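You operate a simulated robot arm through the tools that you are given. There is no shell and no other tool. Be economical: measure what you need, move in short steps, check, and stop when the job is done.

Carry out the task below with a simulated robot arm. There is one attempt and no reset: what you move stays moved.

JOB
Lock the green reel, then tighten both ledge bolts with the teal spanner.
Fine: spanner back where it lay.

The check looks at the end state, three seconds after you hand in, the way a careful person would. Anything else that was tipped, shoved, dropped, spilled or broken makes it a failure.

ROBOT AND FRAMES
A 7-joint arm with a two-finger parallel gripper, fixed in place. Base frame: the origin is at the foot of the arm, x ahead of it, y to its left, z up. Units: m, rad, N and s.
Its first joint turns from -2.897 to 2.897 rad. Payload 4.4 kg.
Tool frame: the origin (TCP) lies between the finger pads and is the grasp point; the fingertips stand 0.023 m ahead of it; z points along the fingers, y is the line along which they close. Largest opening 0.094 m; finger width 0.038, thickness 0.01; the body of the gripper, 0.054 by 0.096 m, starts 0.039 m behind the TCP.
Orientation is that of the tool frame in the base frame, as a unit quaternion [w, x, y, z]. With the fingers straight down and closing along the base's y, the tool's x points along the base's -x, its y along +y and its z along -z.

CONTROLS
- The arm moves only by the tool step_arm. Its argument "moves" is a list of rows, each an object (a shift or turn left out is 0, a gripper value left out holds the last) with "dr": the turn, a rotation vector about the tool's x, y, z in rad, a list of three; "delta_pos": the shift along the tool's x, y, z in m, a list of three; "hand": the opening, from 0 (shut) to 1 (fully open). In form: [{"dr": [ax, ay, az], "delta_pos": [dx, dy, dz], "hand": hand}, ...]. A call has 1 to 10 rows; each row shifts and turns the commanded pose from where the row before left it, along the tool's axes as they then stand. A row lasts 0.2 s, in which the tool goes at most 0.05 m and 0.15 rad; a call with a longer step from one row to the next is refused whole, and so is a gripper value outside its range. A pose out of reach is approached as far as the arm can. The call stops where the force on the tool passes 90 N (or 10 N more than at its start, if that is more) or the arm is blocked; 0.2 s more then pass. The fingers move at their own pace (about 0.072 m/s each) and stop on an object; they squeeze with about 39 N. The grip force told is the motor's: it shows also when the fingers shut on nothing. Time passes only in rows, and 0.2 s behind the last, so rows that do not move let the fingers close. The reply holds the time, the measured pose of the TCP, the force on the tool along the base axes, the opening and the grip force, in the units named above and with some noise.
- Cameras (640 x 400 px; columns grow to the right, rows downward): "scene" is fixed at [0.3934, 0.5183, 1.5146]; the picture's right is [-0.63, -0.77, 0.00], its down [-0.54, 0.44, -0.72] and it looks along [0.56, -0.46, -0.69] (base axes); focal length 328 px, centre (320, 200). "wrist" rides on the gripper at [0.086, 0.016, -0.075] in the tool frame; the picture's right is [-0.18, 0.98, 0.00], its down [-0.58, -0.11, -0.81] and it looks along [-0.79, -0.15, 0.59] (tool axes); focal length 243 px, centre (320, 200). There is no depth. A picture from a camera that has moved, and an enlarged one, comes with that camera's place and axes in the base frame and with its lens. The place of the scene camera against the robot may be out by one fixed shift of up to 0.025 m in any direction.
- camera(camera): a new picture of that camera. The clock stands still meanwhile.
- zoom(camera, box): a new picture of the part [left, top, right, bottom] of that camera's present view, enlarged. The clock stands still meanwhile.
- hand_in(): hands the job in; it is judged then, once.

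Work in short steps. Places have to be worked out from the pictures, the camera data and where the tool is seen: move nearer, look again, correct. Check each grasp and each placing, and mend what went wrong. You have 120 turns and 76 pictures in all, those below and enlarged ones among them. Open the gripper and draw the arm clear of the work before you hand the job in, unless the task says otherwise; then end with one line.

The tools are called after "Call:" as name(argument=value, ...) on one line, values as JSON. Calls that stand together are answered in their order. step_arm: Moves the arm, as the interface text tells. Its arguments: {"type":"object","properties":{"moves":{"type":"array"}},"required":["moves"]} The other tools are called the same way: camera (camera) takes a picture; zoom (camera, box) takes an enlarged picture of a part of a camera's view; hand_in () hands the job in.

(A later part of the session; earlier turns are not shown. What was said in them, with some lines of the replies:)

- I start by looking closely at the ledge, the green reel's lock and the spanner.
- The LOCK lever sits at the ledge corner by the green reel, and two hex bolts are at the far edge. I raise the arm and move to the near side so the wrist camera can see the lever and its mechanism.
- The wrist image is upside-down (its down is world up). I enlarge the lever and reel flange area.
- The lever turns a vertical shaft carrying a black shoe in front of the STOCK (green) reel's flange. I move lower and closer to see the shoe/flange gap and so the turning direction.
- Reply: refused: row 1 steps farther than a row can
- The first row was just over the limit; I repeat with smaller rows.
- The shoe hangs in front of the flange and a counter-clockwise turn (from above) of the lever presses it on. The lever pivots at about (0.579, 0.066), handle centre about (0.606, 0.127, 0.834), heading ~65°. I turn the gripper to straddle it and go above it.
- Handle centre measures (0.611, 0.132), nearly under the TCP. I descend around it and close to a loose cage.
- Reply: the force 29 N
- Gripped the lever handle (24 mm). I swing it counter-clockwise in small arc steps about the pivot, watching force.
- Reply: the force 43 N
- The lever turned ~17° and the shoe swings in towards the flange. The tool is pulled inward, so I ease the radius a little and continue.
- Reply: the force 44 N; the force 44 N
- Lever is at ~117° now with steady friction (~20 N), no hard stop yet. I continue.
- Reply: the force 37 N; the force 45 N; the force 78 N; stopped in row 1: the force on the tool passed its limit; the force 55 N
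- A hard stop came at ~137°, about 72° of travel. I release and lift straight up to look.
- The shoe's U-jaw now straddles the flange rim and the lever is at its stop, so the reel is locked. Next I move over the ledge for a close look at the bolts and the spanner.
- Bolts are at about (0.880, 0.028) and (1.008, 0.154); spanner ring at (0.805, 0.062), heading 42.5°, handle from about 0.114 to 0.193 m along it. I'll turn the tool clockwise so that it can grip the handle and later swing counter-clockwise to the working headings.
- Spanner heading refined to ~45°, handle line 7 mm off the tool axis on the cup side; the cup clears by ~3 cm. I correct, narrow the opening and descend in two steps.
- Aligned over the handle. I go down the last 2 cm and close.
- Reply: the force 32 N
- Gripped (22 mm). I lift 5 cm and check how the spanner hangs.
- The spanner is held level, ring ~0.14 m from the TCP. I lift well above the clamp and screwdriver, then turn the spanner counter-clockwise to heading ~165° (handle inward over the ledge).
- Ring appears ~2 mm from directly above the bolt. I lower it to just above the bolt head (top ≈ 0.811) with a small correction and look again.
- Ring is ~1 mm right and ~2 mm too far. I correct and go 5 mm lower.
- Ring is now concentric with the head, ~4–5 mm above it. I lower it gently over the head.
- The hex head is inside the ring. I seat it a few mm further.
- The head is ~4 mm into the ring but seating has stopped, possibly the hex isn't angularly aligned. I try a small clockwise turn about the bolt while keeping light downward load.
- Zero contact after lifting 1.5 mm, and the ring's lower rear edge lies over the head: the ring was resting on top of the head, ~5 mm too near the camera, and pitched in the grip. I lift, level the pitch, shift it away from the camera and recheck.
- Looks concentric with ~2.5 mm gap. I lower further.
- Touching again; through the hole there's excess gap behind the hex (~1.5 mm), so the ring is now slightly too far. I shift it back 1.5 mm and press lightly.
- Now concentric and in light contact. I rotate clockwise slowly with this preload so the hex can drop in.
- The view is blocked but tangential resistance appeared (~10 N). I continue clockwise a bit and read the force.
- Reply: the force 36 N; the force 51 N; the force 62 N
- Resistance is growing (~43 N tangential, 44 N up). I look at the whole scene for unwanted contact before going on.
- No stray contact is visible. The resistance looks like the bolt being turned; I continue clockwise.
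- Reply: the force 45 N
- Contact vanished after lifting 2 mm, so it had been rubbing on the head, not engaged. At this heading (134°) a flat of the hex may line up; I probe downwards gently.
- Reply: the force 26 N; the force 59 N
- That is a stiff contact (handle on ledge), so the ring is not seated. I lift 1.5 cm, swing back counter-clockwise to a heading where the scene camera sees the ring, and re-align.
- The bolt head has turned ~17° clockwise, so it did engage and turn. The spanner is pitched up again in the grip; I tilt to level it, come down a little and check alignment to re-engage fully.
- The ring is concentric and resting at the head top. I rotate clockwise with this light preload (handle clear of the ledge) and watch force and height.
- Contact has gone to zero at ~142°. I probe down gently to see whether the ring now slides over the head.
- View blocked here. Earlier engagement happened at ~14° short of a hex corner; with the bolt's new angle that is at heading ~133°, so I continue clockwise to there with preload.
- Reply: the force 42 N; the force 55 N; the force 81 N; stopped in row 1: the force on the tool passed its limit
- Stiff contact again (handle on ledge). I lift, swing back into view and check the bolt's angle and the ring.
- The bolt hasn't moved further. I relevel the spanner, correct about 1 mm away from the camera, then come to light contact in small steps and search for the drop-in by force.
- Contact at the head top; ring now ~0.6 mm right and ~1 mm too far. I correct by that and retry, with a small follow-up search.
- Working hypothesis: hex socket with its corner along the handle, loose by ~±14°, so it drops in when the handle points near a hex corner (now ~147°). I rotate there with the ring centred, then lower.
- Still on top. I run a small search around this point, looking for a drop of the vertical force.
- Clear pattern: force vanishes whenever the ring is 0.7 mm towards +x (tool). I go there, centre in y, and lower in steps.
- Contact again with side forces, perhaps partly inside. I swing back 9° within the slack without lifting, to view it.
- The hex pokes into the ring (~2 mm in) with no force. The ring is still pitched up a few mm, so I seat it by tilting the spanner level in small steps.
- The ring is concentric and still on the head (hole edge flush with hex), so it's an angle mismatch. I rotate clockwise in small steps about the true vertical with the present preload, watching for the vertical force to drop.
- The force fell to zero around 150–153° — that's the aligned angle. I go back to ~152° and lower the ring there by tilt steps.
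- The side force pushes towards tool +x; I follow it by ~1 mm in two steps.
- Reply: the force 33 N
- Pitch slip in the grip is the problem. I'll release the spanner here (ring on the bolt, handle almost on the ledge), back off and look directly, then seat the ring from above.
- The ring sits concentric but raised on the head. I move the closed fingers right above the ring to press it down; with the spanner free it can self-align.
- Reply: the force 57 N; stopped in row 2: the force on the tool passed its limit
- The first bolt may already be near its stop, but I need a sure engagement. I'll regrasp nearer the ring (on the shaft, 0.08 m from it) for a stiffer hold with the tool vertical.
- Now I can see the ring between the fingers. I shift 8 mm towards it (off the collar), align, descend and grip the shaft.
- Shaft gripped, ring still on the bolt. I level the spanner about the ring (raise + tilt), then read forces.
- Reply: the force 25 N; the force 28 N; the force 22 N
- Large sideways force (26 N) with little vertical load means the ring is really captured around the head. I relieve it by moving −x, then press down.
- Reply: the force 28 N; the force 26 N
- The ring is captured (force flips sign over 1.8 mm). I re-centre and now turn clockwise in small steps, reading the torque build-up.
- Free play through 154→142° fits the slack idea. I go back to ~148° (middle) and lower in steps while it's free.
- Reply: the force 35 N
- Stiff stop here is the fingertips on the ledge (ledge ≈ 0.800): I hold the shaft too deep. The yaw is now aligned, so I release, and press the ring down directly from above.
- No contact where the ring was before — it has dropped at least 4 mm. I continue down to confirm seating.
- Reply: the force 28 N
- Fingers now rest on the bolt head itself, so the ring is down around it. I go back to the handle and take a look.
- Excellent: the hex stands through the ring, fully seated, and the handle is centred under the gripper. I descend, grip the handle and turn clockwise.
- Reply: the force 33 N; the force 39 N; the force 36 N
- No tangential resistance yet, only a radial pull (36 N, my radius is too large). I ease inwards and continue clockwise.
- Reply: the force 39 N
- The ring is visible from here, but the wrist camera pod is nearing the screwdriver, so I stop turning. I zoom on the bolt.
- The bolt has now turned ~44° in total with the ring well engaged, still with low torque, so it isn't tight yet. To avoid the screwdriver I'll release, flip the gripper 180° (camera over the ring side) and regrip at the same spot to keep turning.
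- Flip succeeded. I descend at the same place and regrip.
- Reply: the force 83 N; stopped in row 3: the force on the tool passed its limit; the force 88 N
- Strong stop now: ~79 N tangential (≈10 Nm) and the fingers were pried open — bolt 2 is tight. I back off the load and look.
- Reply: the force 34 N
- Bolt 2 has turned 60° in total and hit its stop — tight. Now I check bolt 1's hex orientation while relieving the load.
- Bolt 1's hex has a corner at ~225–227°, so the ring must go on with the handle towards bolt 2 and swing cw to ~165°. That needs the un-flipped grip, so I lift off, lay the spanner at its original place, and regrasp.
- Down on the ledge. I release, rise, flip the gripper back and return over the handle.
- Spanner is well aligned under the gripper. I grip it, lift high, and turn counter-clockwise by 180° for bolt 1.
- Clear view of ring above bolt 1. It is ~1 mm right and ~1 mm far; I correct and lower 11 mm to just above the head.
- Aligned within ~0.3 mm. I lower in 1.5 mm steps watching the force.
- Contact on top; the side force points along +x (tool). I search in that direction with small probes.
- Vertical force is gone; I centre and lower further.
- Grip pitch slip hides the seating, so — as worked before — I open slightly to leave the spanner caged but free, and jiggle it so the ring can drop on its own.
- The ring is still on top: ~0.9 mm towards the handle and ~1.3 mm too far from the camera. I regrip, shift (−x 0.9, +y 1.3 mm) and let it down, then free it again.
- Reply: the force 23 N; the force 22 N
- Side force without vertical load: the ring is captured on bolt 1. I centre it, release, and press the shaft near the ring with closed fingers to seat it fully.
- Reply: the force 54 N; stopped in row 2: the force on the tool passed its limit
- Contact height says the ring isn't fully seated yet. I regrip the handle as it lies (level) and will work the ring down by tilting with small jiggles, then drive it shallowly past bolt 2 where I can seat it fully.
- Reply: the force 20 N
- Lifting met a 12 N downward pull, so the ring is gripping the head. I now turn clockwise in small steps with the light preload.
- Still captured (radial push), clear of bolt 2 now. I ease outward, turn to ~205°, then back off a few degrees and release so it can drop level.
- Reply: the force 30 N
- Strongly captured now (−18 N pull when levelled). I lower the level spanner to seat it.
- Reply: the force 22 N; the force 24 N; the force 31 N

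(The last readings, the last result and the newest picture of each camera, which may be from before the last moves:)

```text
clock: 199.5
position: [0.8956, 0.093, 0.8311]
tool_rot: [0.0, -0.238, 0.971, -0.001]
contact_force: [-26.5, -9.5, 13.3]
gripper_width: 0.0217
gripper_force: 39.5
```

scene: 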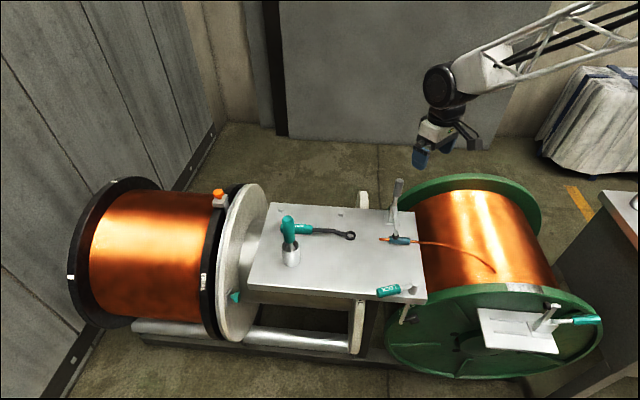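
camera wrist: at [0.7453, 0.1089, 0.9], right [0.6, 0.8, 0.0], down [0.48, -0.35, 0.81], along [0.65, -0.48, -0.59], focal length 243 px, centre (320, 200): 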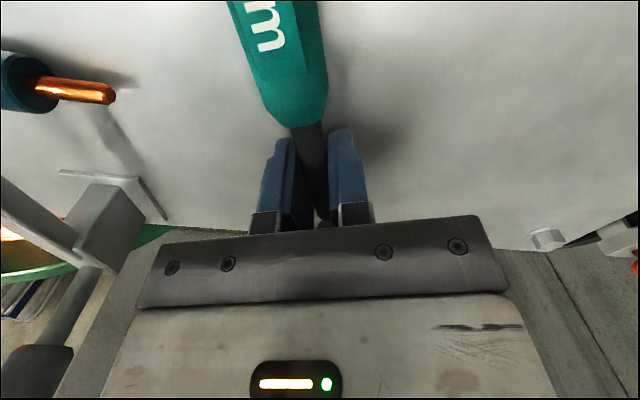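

I release here and press the shaft close to the ring from above.

Call:
step_arm(moves=[{"delta_pos": [0.0008, 0, -0.001]}, {"hand": 0.45}, {}, {}, {"delta_pos": [0, 0, -0.04]}, {"delta_pos": [-0.04, 0, -0.01], "hand": 0.0}, {"delta_pos": [-0.036, 0, 0]}, {}])

Call:
step_arm(moves=[{"delta_pos": [0, 0, 0.025]}, {}])

Call:
step_arm(moves=[{"delta_pos": [0, 0, 0.004]}, {}])

Call:
step_arm(moves=[{"delta_pos": [0, 0, 0.003]}, {}])

Call:
step_arm(moves=[{"delta_pos": [0, 0, 0.003]}, {}])

Call:
step_arm(moves=[{"delta_pos": [0, 0, 0.003]}, {}])

```text
clock: 201.3
position: [0.9634, 0.1293, 0.8818]
tool_rot: [0.001, -0.238, 0.971, -0.001]
contact_force: [0.6, 0.5, -0.1]
gripper_width: 0.0001
gripper_force: 39.3
```

```text
clock: 201.9
position: [0.9637, 0.1287, 0.857]
tool_rot: [0.0, -0.238, 0.971, -0.002]
contact_force: [0.1, -0.2, -0.5]
gripper_width: 0.0
gripper_force: 39.0
```

```text
clock: 202.5
position: [0.9636, 0.129, 0.8531]
tool_rot: [-0.001, -0.238, 0.971, -0.001]
contact_force: [0.5, -0.3, -0.2]
gripper_width: 0.0001
gripper_force: 39.5
```

```text
clock: 203.1
position: [0.964, 0.1288, 0.8505]
tool_rot: [0.0, -0.238, 0.971, -0.001]
contact_force: [0.5, -0.4, 0.4]
gripper_width: 0.0
gripper_force: 38.6
```

```text
clock: 203.7
position: [0.9632, 0.1291, 0.847]
tool_rot: [0.001, -0.238, 0.971, 0.0]
contact_force: [-3.6, -0.3, 8.0]
gripper_width: 0.0002
gripper_force: 38.9
```

```text
clock: 204.3
position: [0.9637, 0.1276, 0.8479]
tool_rot: [0.004, -0.239, 0.971, -0.001]
contact_force: [-16.1, -3.1, 45.9]
gripper_width: 0.0
gripper_force: 38.8
```

Still ~5 mm short of seated, likely at the edge of the angular play. I go back, cage the handle loosely, jiggle it a few degrees each way so gravity can drop it, then press again.

Call:
step_arm(moves=[{"delta_pos": [0, 0, -0.03]}, {"delta_pos": [0.04, 0, 0], "hand": 0.45}, {"delta_pos": [0.036, 0, 0]}, {"delta_pos": [0, 0, 0.03]}, {"delta_pos": [0, 0, 0.014], "hand": 0.3}, {}, {"delta_pos": [0, -0.0064, 0], "dr": [0, 0, -0.05]}, {"delta_pos": [0, -0.0064, 0], "dr": [0, 0, -0.05]}, {"delta_pos": [0, -0.0032, 0], "dr": [0, 0, -0.025]}, {}])

Call:
step_arm(moves=[{"delta_pos": [0, 0.0064, 0], "dr": [0, 0, 0.05]}, {"delta_pos": [0, 0.0064, 0], "dr": [0, 0, 0.05]}, {"delta_pos": [0, 0.0032, 0], "dr": [0, 0, 0.025]}, {"delta_pos": [0, -0.0064, 0], "dr": [0, 0, -0.05]}, {}])

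Call:
step_arm(moves=[{"delta_pos": [0, 0, -0.03], "hand": 0.4}, {"delta_pos": [0, 0, -0.015]}, {"delta_pos": [-0.04, 0, 0], "hand": 0.0}, {"delta_pos": [-0.036, 0, 0]}, {}, {"delta_pos": [0, 0, 0.025]}, {}])

Call:
step_arm(moves=[{"delta_pos": [0, 0, 0.005]}, {}])

Call:
step_arm(moves=[{"delta_pos": [0, 0, 0.0025]}, {}])

Call:
step_arm(moves=[{"delta_pos": [0, 0, 0.0025]}, {}])

```text
clock: 206.5
position: [0.905, 0.0792, 0.8308]
tool_rot: [0.0, -0.3, 0.954, -0.001]
contact_force: [-0.8, 2.5, 1.0]
gripper_width: 0.0289
gripper_force: 1.1
```

```text
clock: 207.7
position: [0.8974, 0.0878, 0.831]
tool_rot: [0.001, -0.263, 0.965, -0.001]
contact_force: [-0.3, 1.5, -0.1]
gripper_width: 0.0283
gripper_force: 0.1
```

```text
clock: 209.3
position: [0.9623, 0.1256, 0.8492]
tool_rot: [0.0, -0.263, 0.965, -0.001]
contact_force: [-0.6, -0.4, -0.5]
gripper_width: 0.0
gripper_force: 39.0
```

```text
clock: 209.9
position: [0.9648, 0.1272, 0.847]
tool_rot: [0.002, -0.263, 0.965, -0.001]
contact_force: [-9.4, -0.1, 28.2]
gripper_width: 0.0001
gripper_force: 38.8
```

```text
clock: 210.5
position: [0.9642, 0.1254, 0.8469]
tool_rot: [0.003, -0.263, 0.965, -0.001]
contact_force: [-30.5, -4.4, 74.8]
gripper_width: 0.0002
gripper_force: 39.1
```

```text
clock: 210.8
position: [0.9648, 0.126, 0.8478]
tool_rot: [0.003, -0.264, 0.964, -0.001]
contact_force: [-6.0, -1.9, 14.7]
gripper_width: 0.0
gripper_force: 39.0
stopped in row 1: the force on the tool passed its limit (the readings are from after the stop); the commanded pose is now the measured one
```

I pull the hand away and use the last picture to see the ring on bolt 1.

Call:
step_arm(moves=[{"delta_pos": [0, 0, -0.035]}, {"delta_pos": [0.045, 0, -0.01], "hand": 0.45}, {"delta_pos": [0.032, 0, 0]}, {}])

Call:
zoom(camera="scene", box=[268, 195, 298, 220])

```text
clock: 211.8
position: [0.8972, 0.0863, 0.8913]
tool_rot: [0.003, -0.263, 0.965, 0.0]
contact_force: [-0.2, 0.7, -0.1]
gripper_width: 0.0423
gripper_force: 0.0
```

```text
16.00 times, centred on (283, 208) of scene
camera zoom: at [0.3934, 0.5183, 1.5146], right [-0.63, -0.77, 0.0], down [-0.54, 0.44, -0.72], along [0.56, -0.46, -0.69], focal length 5256 px, centre (912, 80)
```

zoom: 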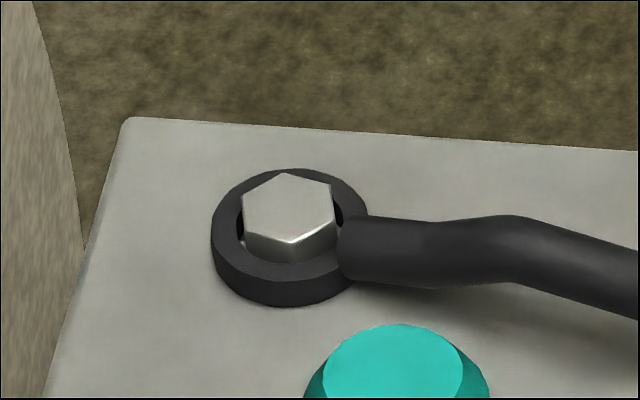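

The last picture shows the ring fully seated on bolt 1, which has already turned ~20°. It needs ~40° more (to handle heading ~167°). To stay clear of the screwdriver I push the handle with closed fingers from its outer side instead of gripping.

Call:
step_arm(moves=[{"delta_pos": [-0.005, -0.03, 0], "hand": 0.0}, {}, {}, {"delta_pos": [0, 0, 0.035]}, {"delta_pos": [0, 0, 0.027]}, {}])

Call:
step_arm(moves=[{"delta_pos": [0, 0.005, 0]}, {}])

Call:
step_arm(moves=[{"delta_pos": [0.0008, 0.005, 0], "dr": [0, 0, 0.04]}, {}])

Call:
step_arm(moves=[{"delta_pos": [0.0011, 0.00625, 0], "dr": [0, 0, 0.05]}, {}])

Call:
step_arm(moves=[{"delta_pos": [0.0011, 0.00625, 0], "dr": [0, 0, 0.05]}, {}])

```text
clock: 213.2
position: [0.9183, 0.0646, 0.8294]
tool_rot: [0.003, -0.263, 0.965, -0.001]
contact_force: [-0.4, -0.4, 0.6]
gripper_width: 0.0002
gripper_force: 39.5
```

```text
clock: 213.8
position: [0.915, 0.0684, 0.8288]
tool_rot: [0.003, -0.263, 0.965, 0.0]
contact_force: [0.0, 0.4, -0.6]
gripper_width: 0.0
gripper_force: 39.3
```

```text
clock: 214.4
position: [0.9127, 0.0716, 0.8289]
tool_rot: [0.003, -0.244, 0.97, 0.0]
contact_force: [3.0, -5.0, 6.2]
gripper_width: 0.0001
gripper_force: 39.2
```

```text
clock: 215.0
position: [0.908, 0.076, 0.8289]
tool_rot: [0.003, -0.219, 0.976, -0.001]
contact_force: [2.0, -2.7, 1.8]
gripper_width: 0.0
gripper_force: 39.1
```

```text
clock: 215.6
position: [0.9048, 0.0809, 0.8282]
tool_rot: [0.003, -0.195, 0.981, -0.002]
contact_force: [0.8, -3.2, 0.8]
gripper_width: 0.0
gripper_force: 39.1
```

The push works with light force. I continue clockwise.

Call:
step_arm(moves=[{"delta_pos": [0.0011, 0.00625, 0], "dr": [0, 0, 0.05]}, {"delta_pos": [0.0011, 0.00625, 0], "dr": [0, 0, 0.05]}, {"delta_pos": [0.0011, 0.00625, 0], "dr": [0, 0, 0.05]}, {}])

Call:
step_arm(moves=[{"delta_pos": [0.0011, 0.00625, 0], "dr": [0, 0, 0.05]}, {"delta_pos": [0.0011, 0.00625, 0], "dr": [0, 0, 0.05]}, {"delta_pos": [0.0011, 0.00625, 0], "dr": [0, 0, 0.05]}, {}])

Call:
step_arm(moves=[{"delta_pos": [0.0011, 0.00625, 0], "dr": [0, 0, 0.05]}, {"delta_pos": [0.0011, 0.00625, 0], "dr": [0, 0, 0.05]}, {}])

```text
clock: 216.6
position: [0.8963, 0.0978, 0.8283]
tool_rot: [0.003, -0.121, 0.993, -0.001]
contact_force: [-1.0, -2.5, -0.9]
gripper_width: 0.0001
gripper_force: 39.0
```

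```text
clock: 217.6
position: [0.8894, 0.1161, 0.8288]
tool_rot: [0.004, -0.047, 0.999, 0.0]
contact_force: [0.0, -1.7, -0.1]
gripper_width: 0.0
gripper_force: 39.2
```

```text
clock: 218.4
position: [0.8859, 0.1275, 0.8302]
tool_rot: [0.004, 0.004, 1.0, 0.0]
contact_force: [1.0, -2.8, -0.5]
gripper_width: 0.0
gripper_force: 39.6
```

Call:
step_arm(moves=[{"delta_pos": [0.0011, 0.00625, 0], "dr": [0, 0, 0.05]}, {"delta_pos": [0.0011, 0.00625, 0], "dr": [0, 0, 0.05]}, {}])

Call:
step_arm(moves=[{"delta_pos": [0.0011, 0.00625, 0], "dr": [0, 0, 0.05]}, {}])

Call:
step_arm(moves=[{"delta_pos": [0.0005, 0.0031, 0], "dr": [0, 0, 0.025]}, {}])

```text
clock: 219.2
position: [0.8848, 0.1414, 0.8298]
tool_rot: [0.004, 0.053, 0.999, -0.001]
contact_force: [-0.6, -5.1, 1.7]
gripper_width: 0.0002
gripper_force: 39.0
```

```text
clock: 219.8
position: [0.8834, 0.1471, 0.8289]
tool_rot: [0.003, 0.078, 0.997, 0.0]
contact_force: [0.6, -4.8, 1.6]
gripper_width: 0.0
gripper_force: 39.7
```

```text
clock: 220.4
position: [0.8822, 0.1506, 0.8282]
tool_rot: [0.004, 0.091, 0.996, 0.0]
contact_force: [1.2, -4.7, 0.5]
gripper_width: 0.0
gripper_force: 39.1
```

Handle heading now ~170°. I go on in 1.4° steps, watching for the stop.

Call:
step_arm(moves=[{"delta_pos": [0.0005, 0.0031, 0], "dr": [0, 0, 0.025]}, {}])

Call:
step_arm(moves=[{"delta_pos": [0.0005, 0.0031, 0], "dr": [0, 0, 0.025]}, {}])

Call:
step_arm(moves=[{"delta_pos": [0.0005, 0.0031, 0], "dr": [0, 0, 0.025]}, {}])

```text
clock: 221.0
position: [0.8835, 0.1532, 0.8281]
tool_rot: [0.002, 0.103, 0.995, 0.0]
contact_force: [-0.9, -2.8, -1.4]
gripper_width: 0.0
gripper_force: 38.8
```

```text
clock: 221.6
position: [0.883, 0.1571, 0.8286]
tool_rot: [0.003, 0.116, 0.993, 0.001]
contact_force: [-2.4, -2.9, -0.3]
gripper_width: 0.0001
gripper_force: 39.0
```

```text
clock: 222.2
position: [0.8841, 0.1591, 0.8293]
tool_rot: [0.004, 0.127, 0.992, 0.001]
contact_force: [-1.7, -2.8, -1.5]
gripper_width: 0.0
gripper_force: 38.6
```

Handle ~166.5°, cup clearance still ~8 mm by my estimate. I take two half-steps and watch for the stop.

Call:
step_arm(moves=[{"delta_pos": [0.0003, 0.0016, 0], "dr": [0, 0, 0.0125]}, {}])

Call:
step_arm(moves=[{"delta_pos": [0.0003, 0.0016, 0], "dr": [0, 0, 0.0125]}, {}])

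```text
clock: 222.8
position: [0.8845, 0.1616, 0.8295]
tool_rot: [0.005, 0.133, 0.991, 0.0]
contact_force: [-0.3, -3.3, 0.2]
gripper_width: 0.0
gripper_force: 39.1
```

```text
clock: 223.4
position: [0.8839, 0.1624, 0.8289]
tool_rot: [0.004, 0.141, 0.99, 0.0]
contact_force: [-2.9, -14.4, 3.1]
gripper_width: 0.0
gripper_force: 39.3
```

Resistance jumps to ~14 N: the stop begins. I push a little more to confirm stiffness.

Call:
step_arm(moves=[{"delta_pos": [0.0001, 0.0012, 0]}, {}])

Call:
step_arm(moves=[{"delta_pos": [0.0001, 0.0012, 0]}, {}])

Call:
step_arm(moves=[{"delta_pos": [0.0001, 0.0012, 0]}, {}])

```text
clock: 224.0
position: [0.8845, 0.1637, 0.829]
tool_rot: [0.004, 0.142, 0.99, 0.002]
contact_force: [-6.9, -31.0, 9.0]
gripper_width: 0.0001
gripper_force: 38.8
```

```text
clock: 224.6
position: [0.8851, 0.1636, 0.8296]
tool_rot: [0.003, 0.141, 0.99, 0.0]
contact_force: [-20.9, -49.3, 20.5]
gripper_width: 0.0001
gripper_force: 38.5
```

```text
clock: 225.2
position: [0.8857, 0.1645, 0.8297]
tool_rot: [0.004, 0.142, 0.99, 0.0]
contact_force: [-19.7, -79.3, 22.0]
gripper_width: 0.0001
gripper_force: 39.6
```

Rigid stop at ~80 N (≈10 Nm) — bolt 1 is tight too. I back off, rise, and try the flipped gripper orientation (camera on the ring side) to pick the spanner off without nearing the screwdriver.

Call:
step_arm(moves=[{"delta_pos": [0, -0.012, 0]}, {"delta_pos": [0, -0.012, 0]}, {"delta_pos": [0, 0, -0.045]}, {"delta_pos": [0, 0, -0.045]}, {"delta_pos": [0, 0, -0.045]}, {"delta_pos": [0, 0, -0.035]}, {}])

Call:
step_arm(moves=[{"dr": [0, 0, -0.148]}, {"dr": [0, 0, -0.148]}, {"dr": [0, 0, -0.148]}, {"dr": [0, 0, -0.148]}, {"dr": [0, 0, -0.148]}, {"dr": [0, 0, -0.148]}, {"dr": [0, 0, -0.148]}, {"dr": [0, 0, -0.148]}, {"dr": [0, 0, -0.148]}, {"dr": [0, 0, -0.148]}])

Call:
step_arm(moves=[{"dr": [0, 0, -0.148]}, {"dr": [0, 0, -0.148]}, {"dr": [0, 0, -0.148]}, {"dr": [0, 0, -0.148]}, {"dr": [0, 0, -0.148]}, {"dr": [0, 0, -0.148]}, {"dr": [0, 0, -0.148]}, {"dr": [0, 0, -0.148]}, {"dr": [0, 0, -0.148]}, {"dr": [0, 0, -0.148]}])

Call:
step_arm(moves=[{"dr": [0, 0, -0.148]}, {}, {}])

```text
clock: 226.8
position: [0.8784, 0.1427, 0.9986]
tool_rot: [0.003, 0.141, 0.99, 0.0]
contact_force: [0.5, 0.0, 0.3]
gripper_width: 0.0
gripper_force: 38.9
```

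```text
clock: 229.0
position: [0.8768, 0.1432, 0.9992]
tool_rot: [0.002, -0.564, 0.826, -0.002]
contact_force: [1.0, -0.1, 0.1]
gripper_width: 0.0
gripper_force: 39.0
```

```text
clock: 231.2
position: [0.8771, 0.143, 0.9989]
tool_rot: [0.0, 0.974, -0.228, 0.003]
contact_force: [0.1, 0.1, 0.1]
gripper_width: 0.0001
gripper_force: 38.7
```

```text
clock: 232.0
position: [0.8773, 0.1436, 0.9989]
tool_rot: [0.0, 0.988, -0.157, 0.004]
contact_force: [0.0, -0.4, -1.6]
gripper_width: 0.0003
gripper_force: 38.5
```

Orientation reached. I align to the handle (heading 165°), at 0.113 m from the bolt, and descend with open fingers.

Call:
step_arm(moves=[{"dr": [0, 0, -0.055], "hand": 0.45}, {"delta_pos": [0.0068, -0.0207, 0]}, {"delta_pos": [0.0067, -0.0207, 0]}, {"delta_pos": [0, 0, 0.045]}, {"delta_pos": [0, 0, 0.045]}, {"delta_pos": [0, 0, 0.045]}, {}])

Call:
step_arm(moves=[{"delta_pos": [0, 0, 0.02]}, {"delta_pos": [0, 0, 0.0135]}, {}])

Call:
step_arm(moves=[{"hand": 0.0}, {}, {}])

```text
clock: 233.6
position: [0.9024, 0.1799, 0.8633]
tool_rot: [0.0, 0.991, -0.13, 0.003]
contact_force: [0.2, -0.3, -0.4]
gripper_width: 0.0422
gripper_force: 0.1
```

```text
clock: 234.4
position: [0.9017, 0.1795, 0.8309]
tool_rot: [0.0, 0.992, -0.129, 0.003]
contact_force: [0.0, 0.6, 0.7]
gripper_width: 0.0424
gripper_force: 0.0
```

```text
clock: 235.2
position: [0.9022, 0.1787, 0.8305]
tool_rot: [-0.001, 0.992, -0.13, 0.003]
contact_force: [0.3, 1.6, 0.5]
gripper_width: 0.0218
gripper_force: 38.7
```

Gripped. I lift straight off the bolt, go high, and turn back to the original heading.

Call:
step_arm(moves=[{"delta_pos": [0, 0, -0.01]}, {"delta_pos": [0, 0, -0.015]}, {}])

Call:
step_arm(moves=[{"delta_pos": [0, 0, -0.045]}, {"delta_pos": [0, 0, -0.045]}, {"delta_pos": [0, 0, -0.045]}, {"delta_pos": [0, 0, -0.02]}, {}])

Call:
step_arm(moves=[{"dr": [0, 0, 0.14]}, {"dr": [0, 0, 0.14]}, {"dr": [0, 0, 0.14]}, {"dr": [0, 0, 0.14]}, {"dr": [0, 0, 0.14]}, {"dr": [0, 0, 0.14]}, {"dr": [0, 0, 0.14]}, {"dr": [0, 0, 0.14]}, {}])

Call:
step_arm(moves=[{"dr": [0, 0, 0.14]}, {"dr": [0, 0, 0.14]}, {"dr": [0, 0, 0.14]}, {"dr": [0, 0, 0.14]}, {"dr": [0, 0, 0.14]}, {"dr": [0, 0, 0.14]}, {"dr": [0, 0, 0.138]}, {}])

```text
clock: 236.0
position: [0.9016, 0.1786, 0.8542]
tool_rot: [0.0, 0.992, -0.13, 0.003]
contact_force: [0.0, 0.4, -2.8]
gripper_width: 0.0215
gripper_force: 39.3
```

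```text
clock: 237.2
position: [0.9016, 0.1802, 1.0111]
tool_rot: [0.0, 0.992, -0.13, 0.004]
contact_force: [0.2, 0.6, -2.7]
gripper_width: 0.0217
gripper_force: 39.0
```

```text
clock: 239.2
position: [0.9007, 0.1795, 1.0104]
tool_rot: [-0.002, 0.771, -0.637, 0.002]
contact_force: [0.3, 0.2, -3.0]
gripper_width: 0.0219
gripper_force: 39.3
```

```text
clock: 241.0
position: [0.9014, 0.1807, 1.0098]
tool_rot: [0.003, -0.381, 0.924, -0.001]
contact_force: [-0.1, 0.6, -2.6]
gripper_width: 0.0216
gripper_force: 38.8
```

Call:
step_arm(moves=[{"delta_pos": [0.023, -0.007, 0]}, {"delta_pos": [0.0227, -0.0068, 0]}, {"delta_pos": [0, 0, 0.045]}, {"delta_pos": [0, 0, 0.045]}, {"delta_pos": [0, 0, 0.045]}, {"delta_pos": [0, 0, 0.03]}, {}])

Call:
step_arm(moves=[{"delta_pos": [0, 0, 0.008]}, {"delta_pos": [0, 0, 0.004]}, {}])

Call:
step_arm(moves=[{"delta_pos": [0, 0, 0.002]}, {}])

```text
clock: 242.6
position: [0.8794, 0.1376, 0.8448]
tool_rot: [0.002, -0.382, 0.924, -0.003]
contact_force: [0.7, 0.6, -2.4]
gripper_width: 0.022
gripper_force: 39.6
```

```text
clock: 243.4
position: [0.8784, 0.1366, 0.8342]
tool_rot: [0.003, -0.382, 0.924, -0.002]
contact_force: [-5.3, -2.5, 8.6]
gripper_width: 0.0217
gripper_force: 39.0
```

```text
clock: 244.0
position: [0.8803, 0.138, 0.8318]
tool_rot: [0.004, -0.382, 0.924, -0.001]
contact_force: [3.4, 2.2, 11.8]
gripper_width: 0.0215
gripper_force: 39.0
```

Touching the ledge. I ease down 2 mm more, then release, and lift straight up.

Call:
step_arm(moves=[{"delta_pos": [0, 0, 0.002]}, {}])

Call:
step_arm(moves=[{"hand": 0.2}, {"hand": 0.3}, {"hand": 0.45}, {}, {}])

Call:
step_arm(moves=[{"delta_pos": [0, 0, -0.02]}, {"delta_pos": [0, 0, -0.045]}, {"delta_pos": [0, 0, -0.045]}, {"delta_pos": [0, 0, -0.045]}, {"delta_pos": [0, 0, -0.045]}, {}])

```text
clock: 244.6
position: [0.8803, 0.1378, 0.8303]
tool_rot: [0.003, -0.382, 0.924, -0.002]
contact_force: [4.9, 8.6, 22.9]
gripper_width: 0.0216
gripper_force: 39.2
```

```text
clock: 245.8
position: [0.8797, 0.1362, 0.8289]
tool_rot: [0.003, -0.382, 0.924, -0.001]
contact_force: [-0.2, -0.3, -0.3]
gripper_width: 0.0424
gripper_force: 0.1
```

```text
clock: 247.2
position: [0.8769, 0.1363, 1.0298]
tool_rot: [0.002, -0.382, 0.924, -0.001]
contact_force: [-0.3, -0.1, 0.0]
gripper_width: 0.0423
gripper_force: 0.2
```

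Spanner released at its place. I draw the arm clear and high, then hand in.

Call:
step_arm(moves=[{"delta_pos": [0.0, 0, -0.045]}, {"delta_pos": [0.04, 0, -0.02]}, {"delta_pos": [0.045, 0, 0]}, {"delta_pos": [0.045, 0, 0]}, {"delta_pos": [0.045, 0, 0]}, {}])

Call:
hand_in()

```text
clock: 248.6
position: [0.7514, 0.0123, 1.0945]
tool_rot: [0.003, -0.382, 0.924, -0.002]
contact_force: [-0.6, 0.0, -0.1]
gripper_width: 0.0424
gripper_force: 0.1
```

```text
The job is handed in.
```

I've handed in the job: the green reel is locked, both ledge bolts turned until they hit a rigid stop (about 80 N at the handle), and the spanner is back at roughly its original spot. I had no pictures left at the end, so the spanner's final position, bolt 1's final angle and whether the nearby cup stayed put rest on arm readings and my own estimates.
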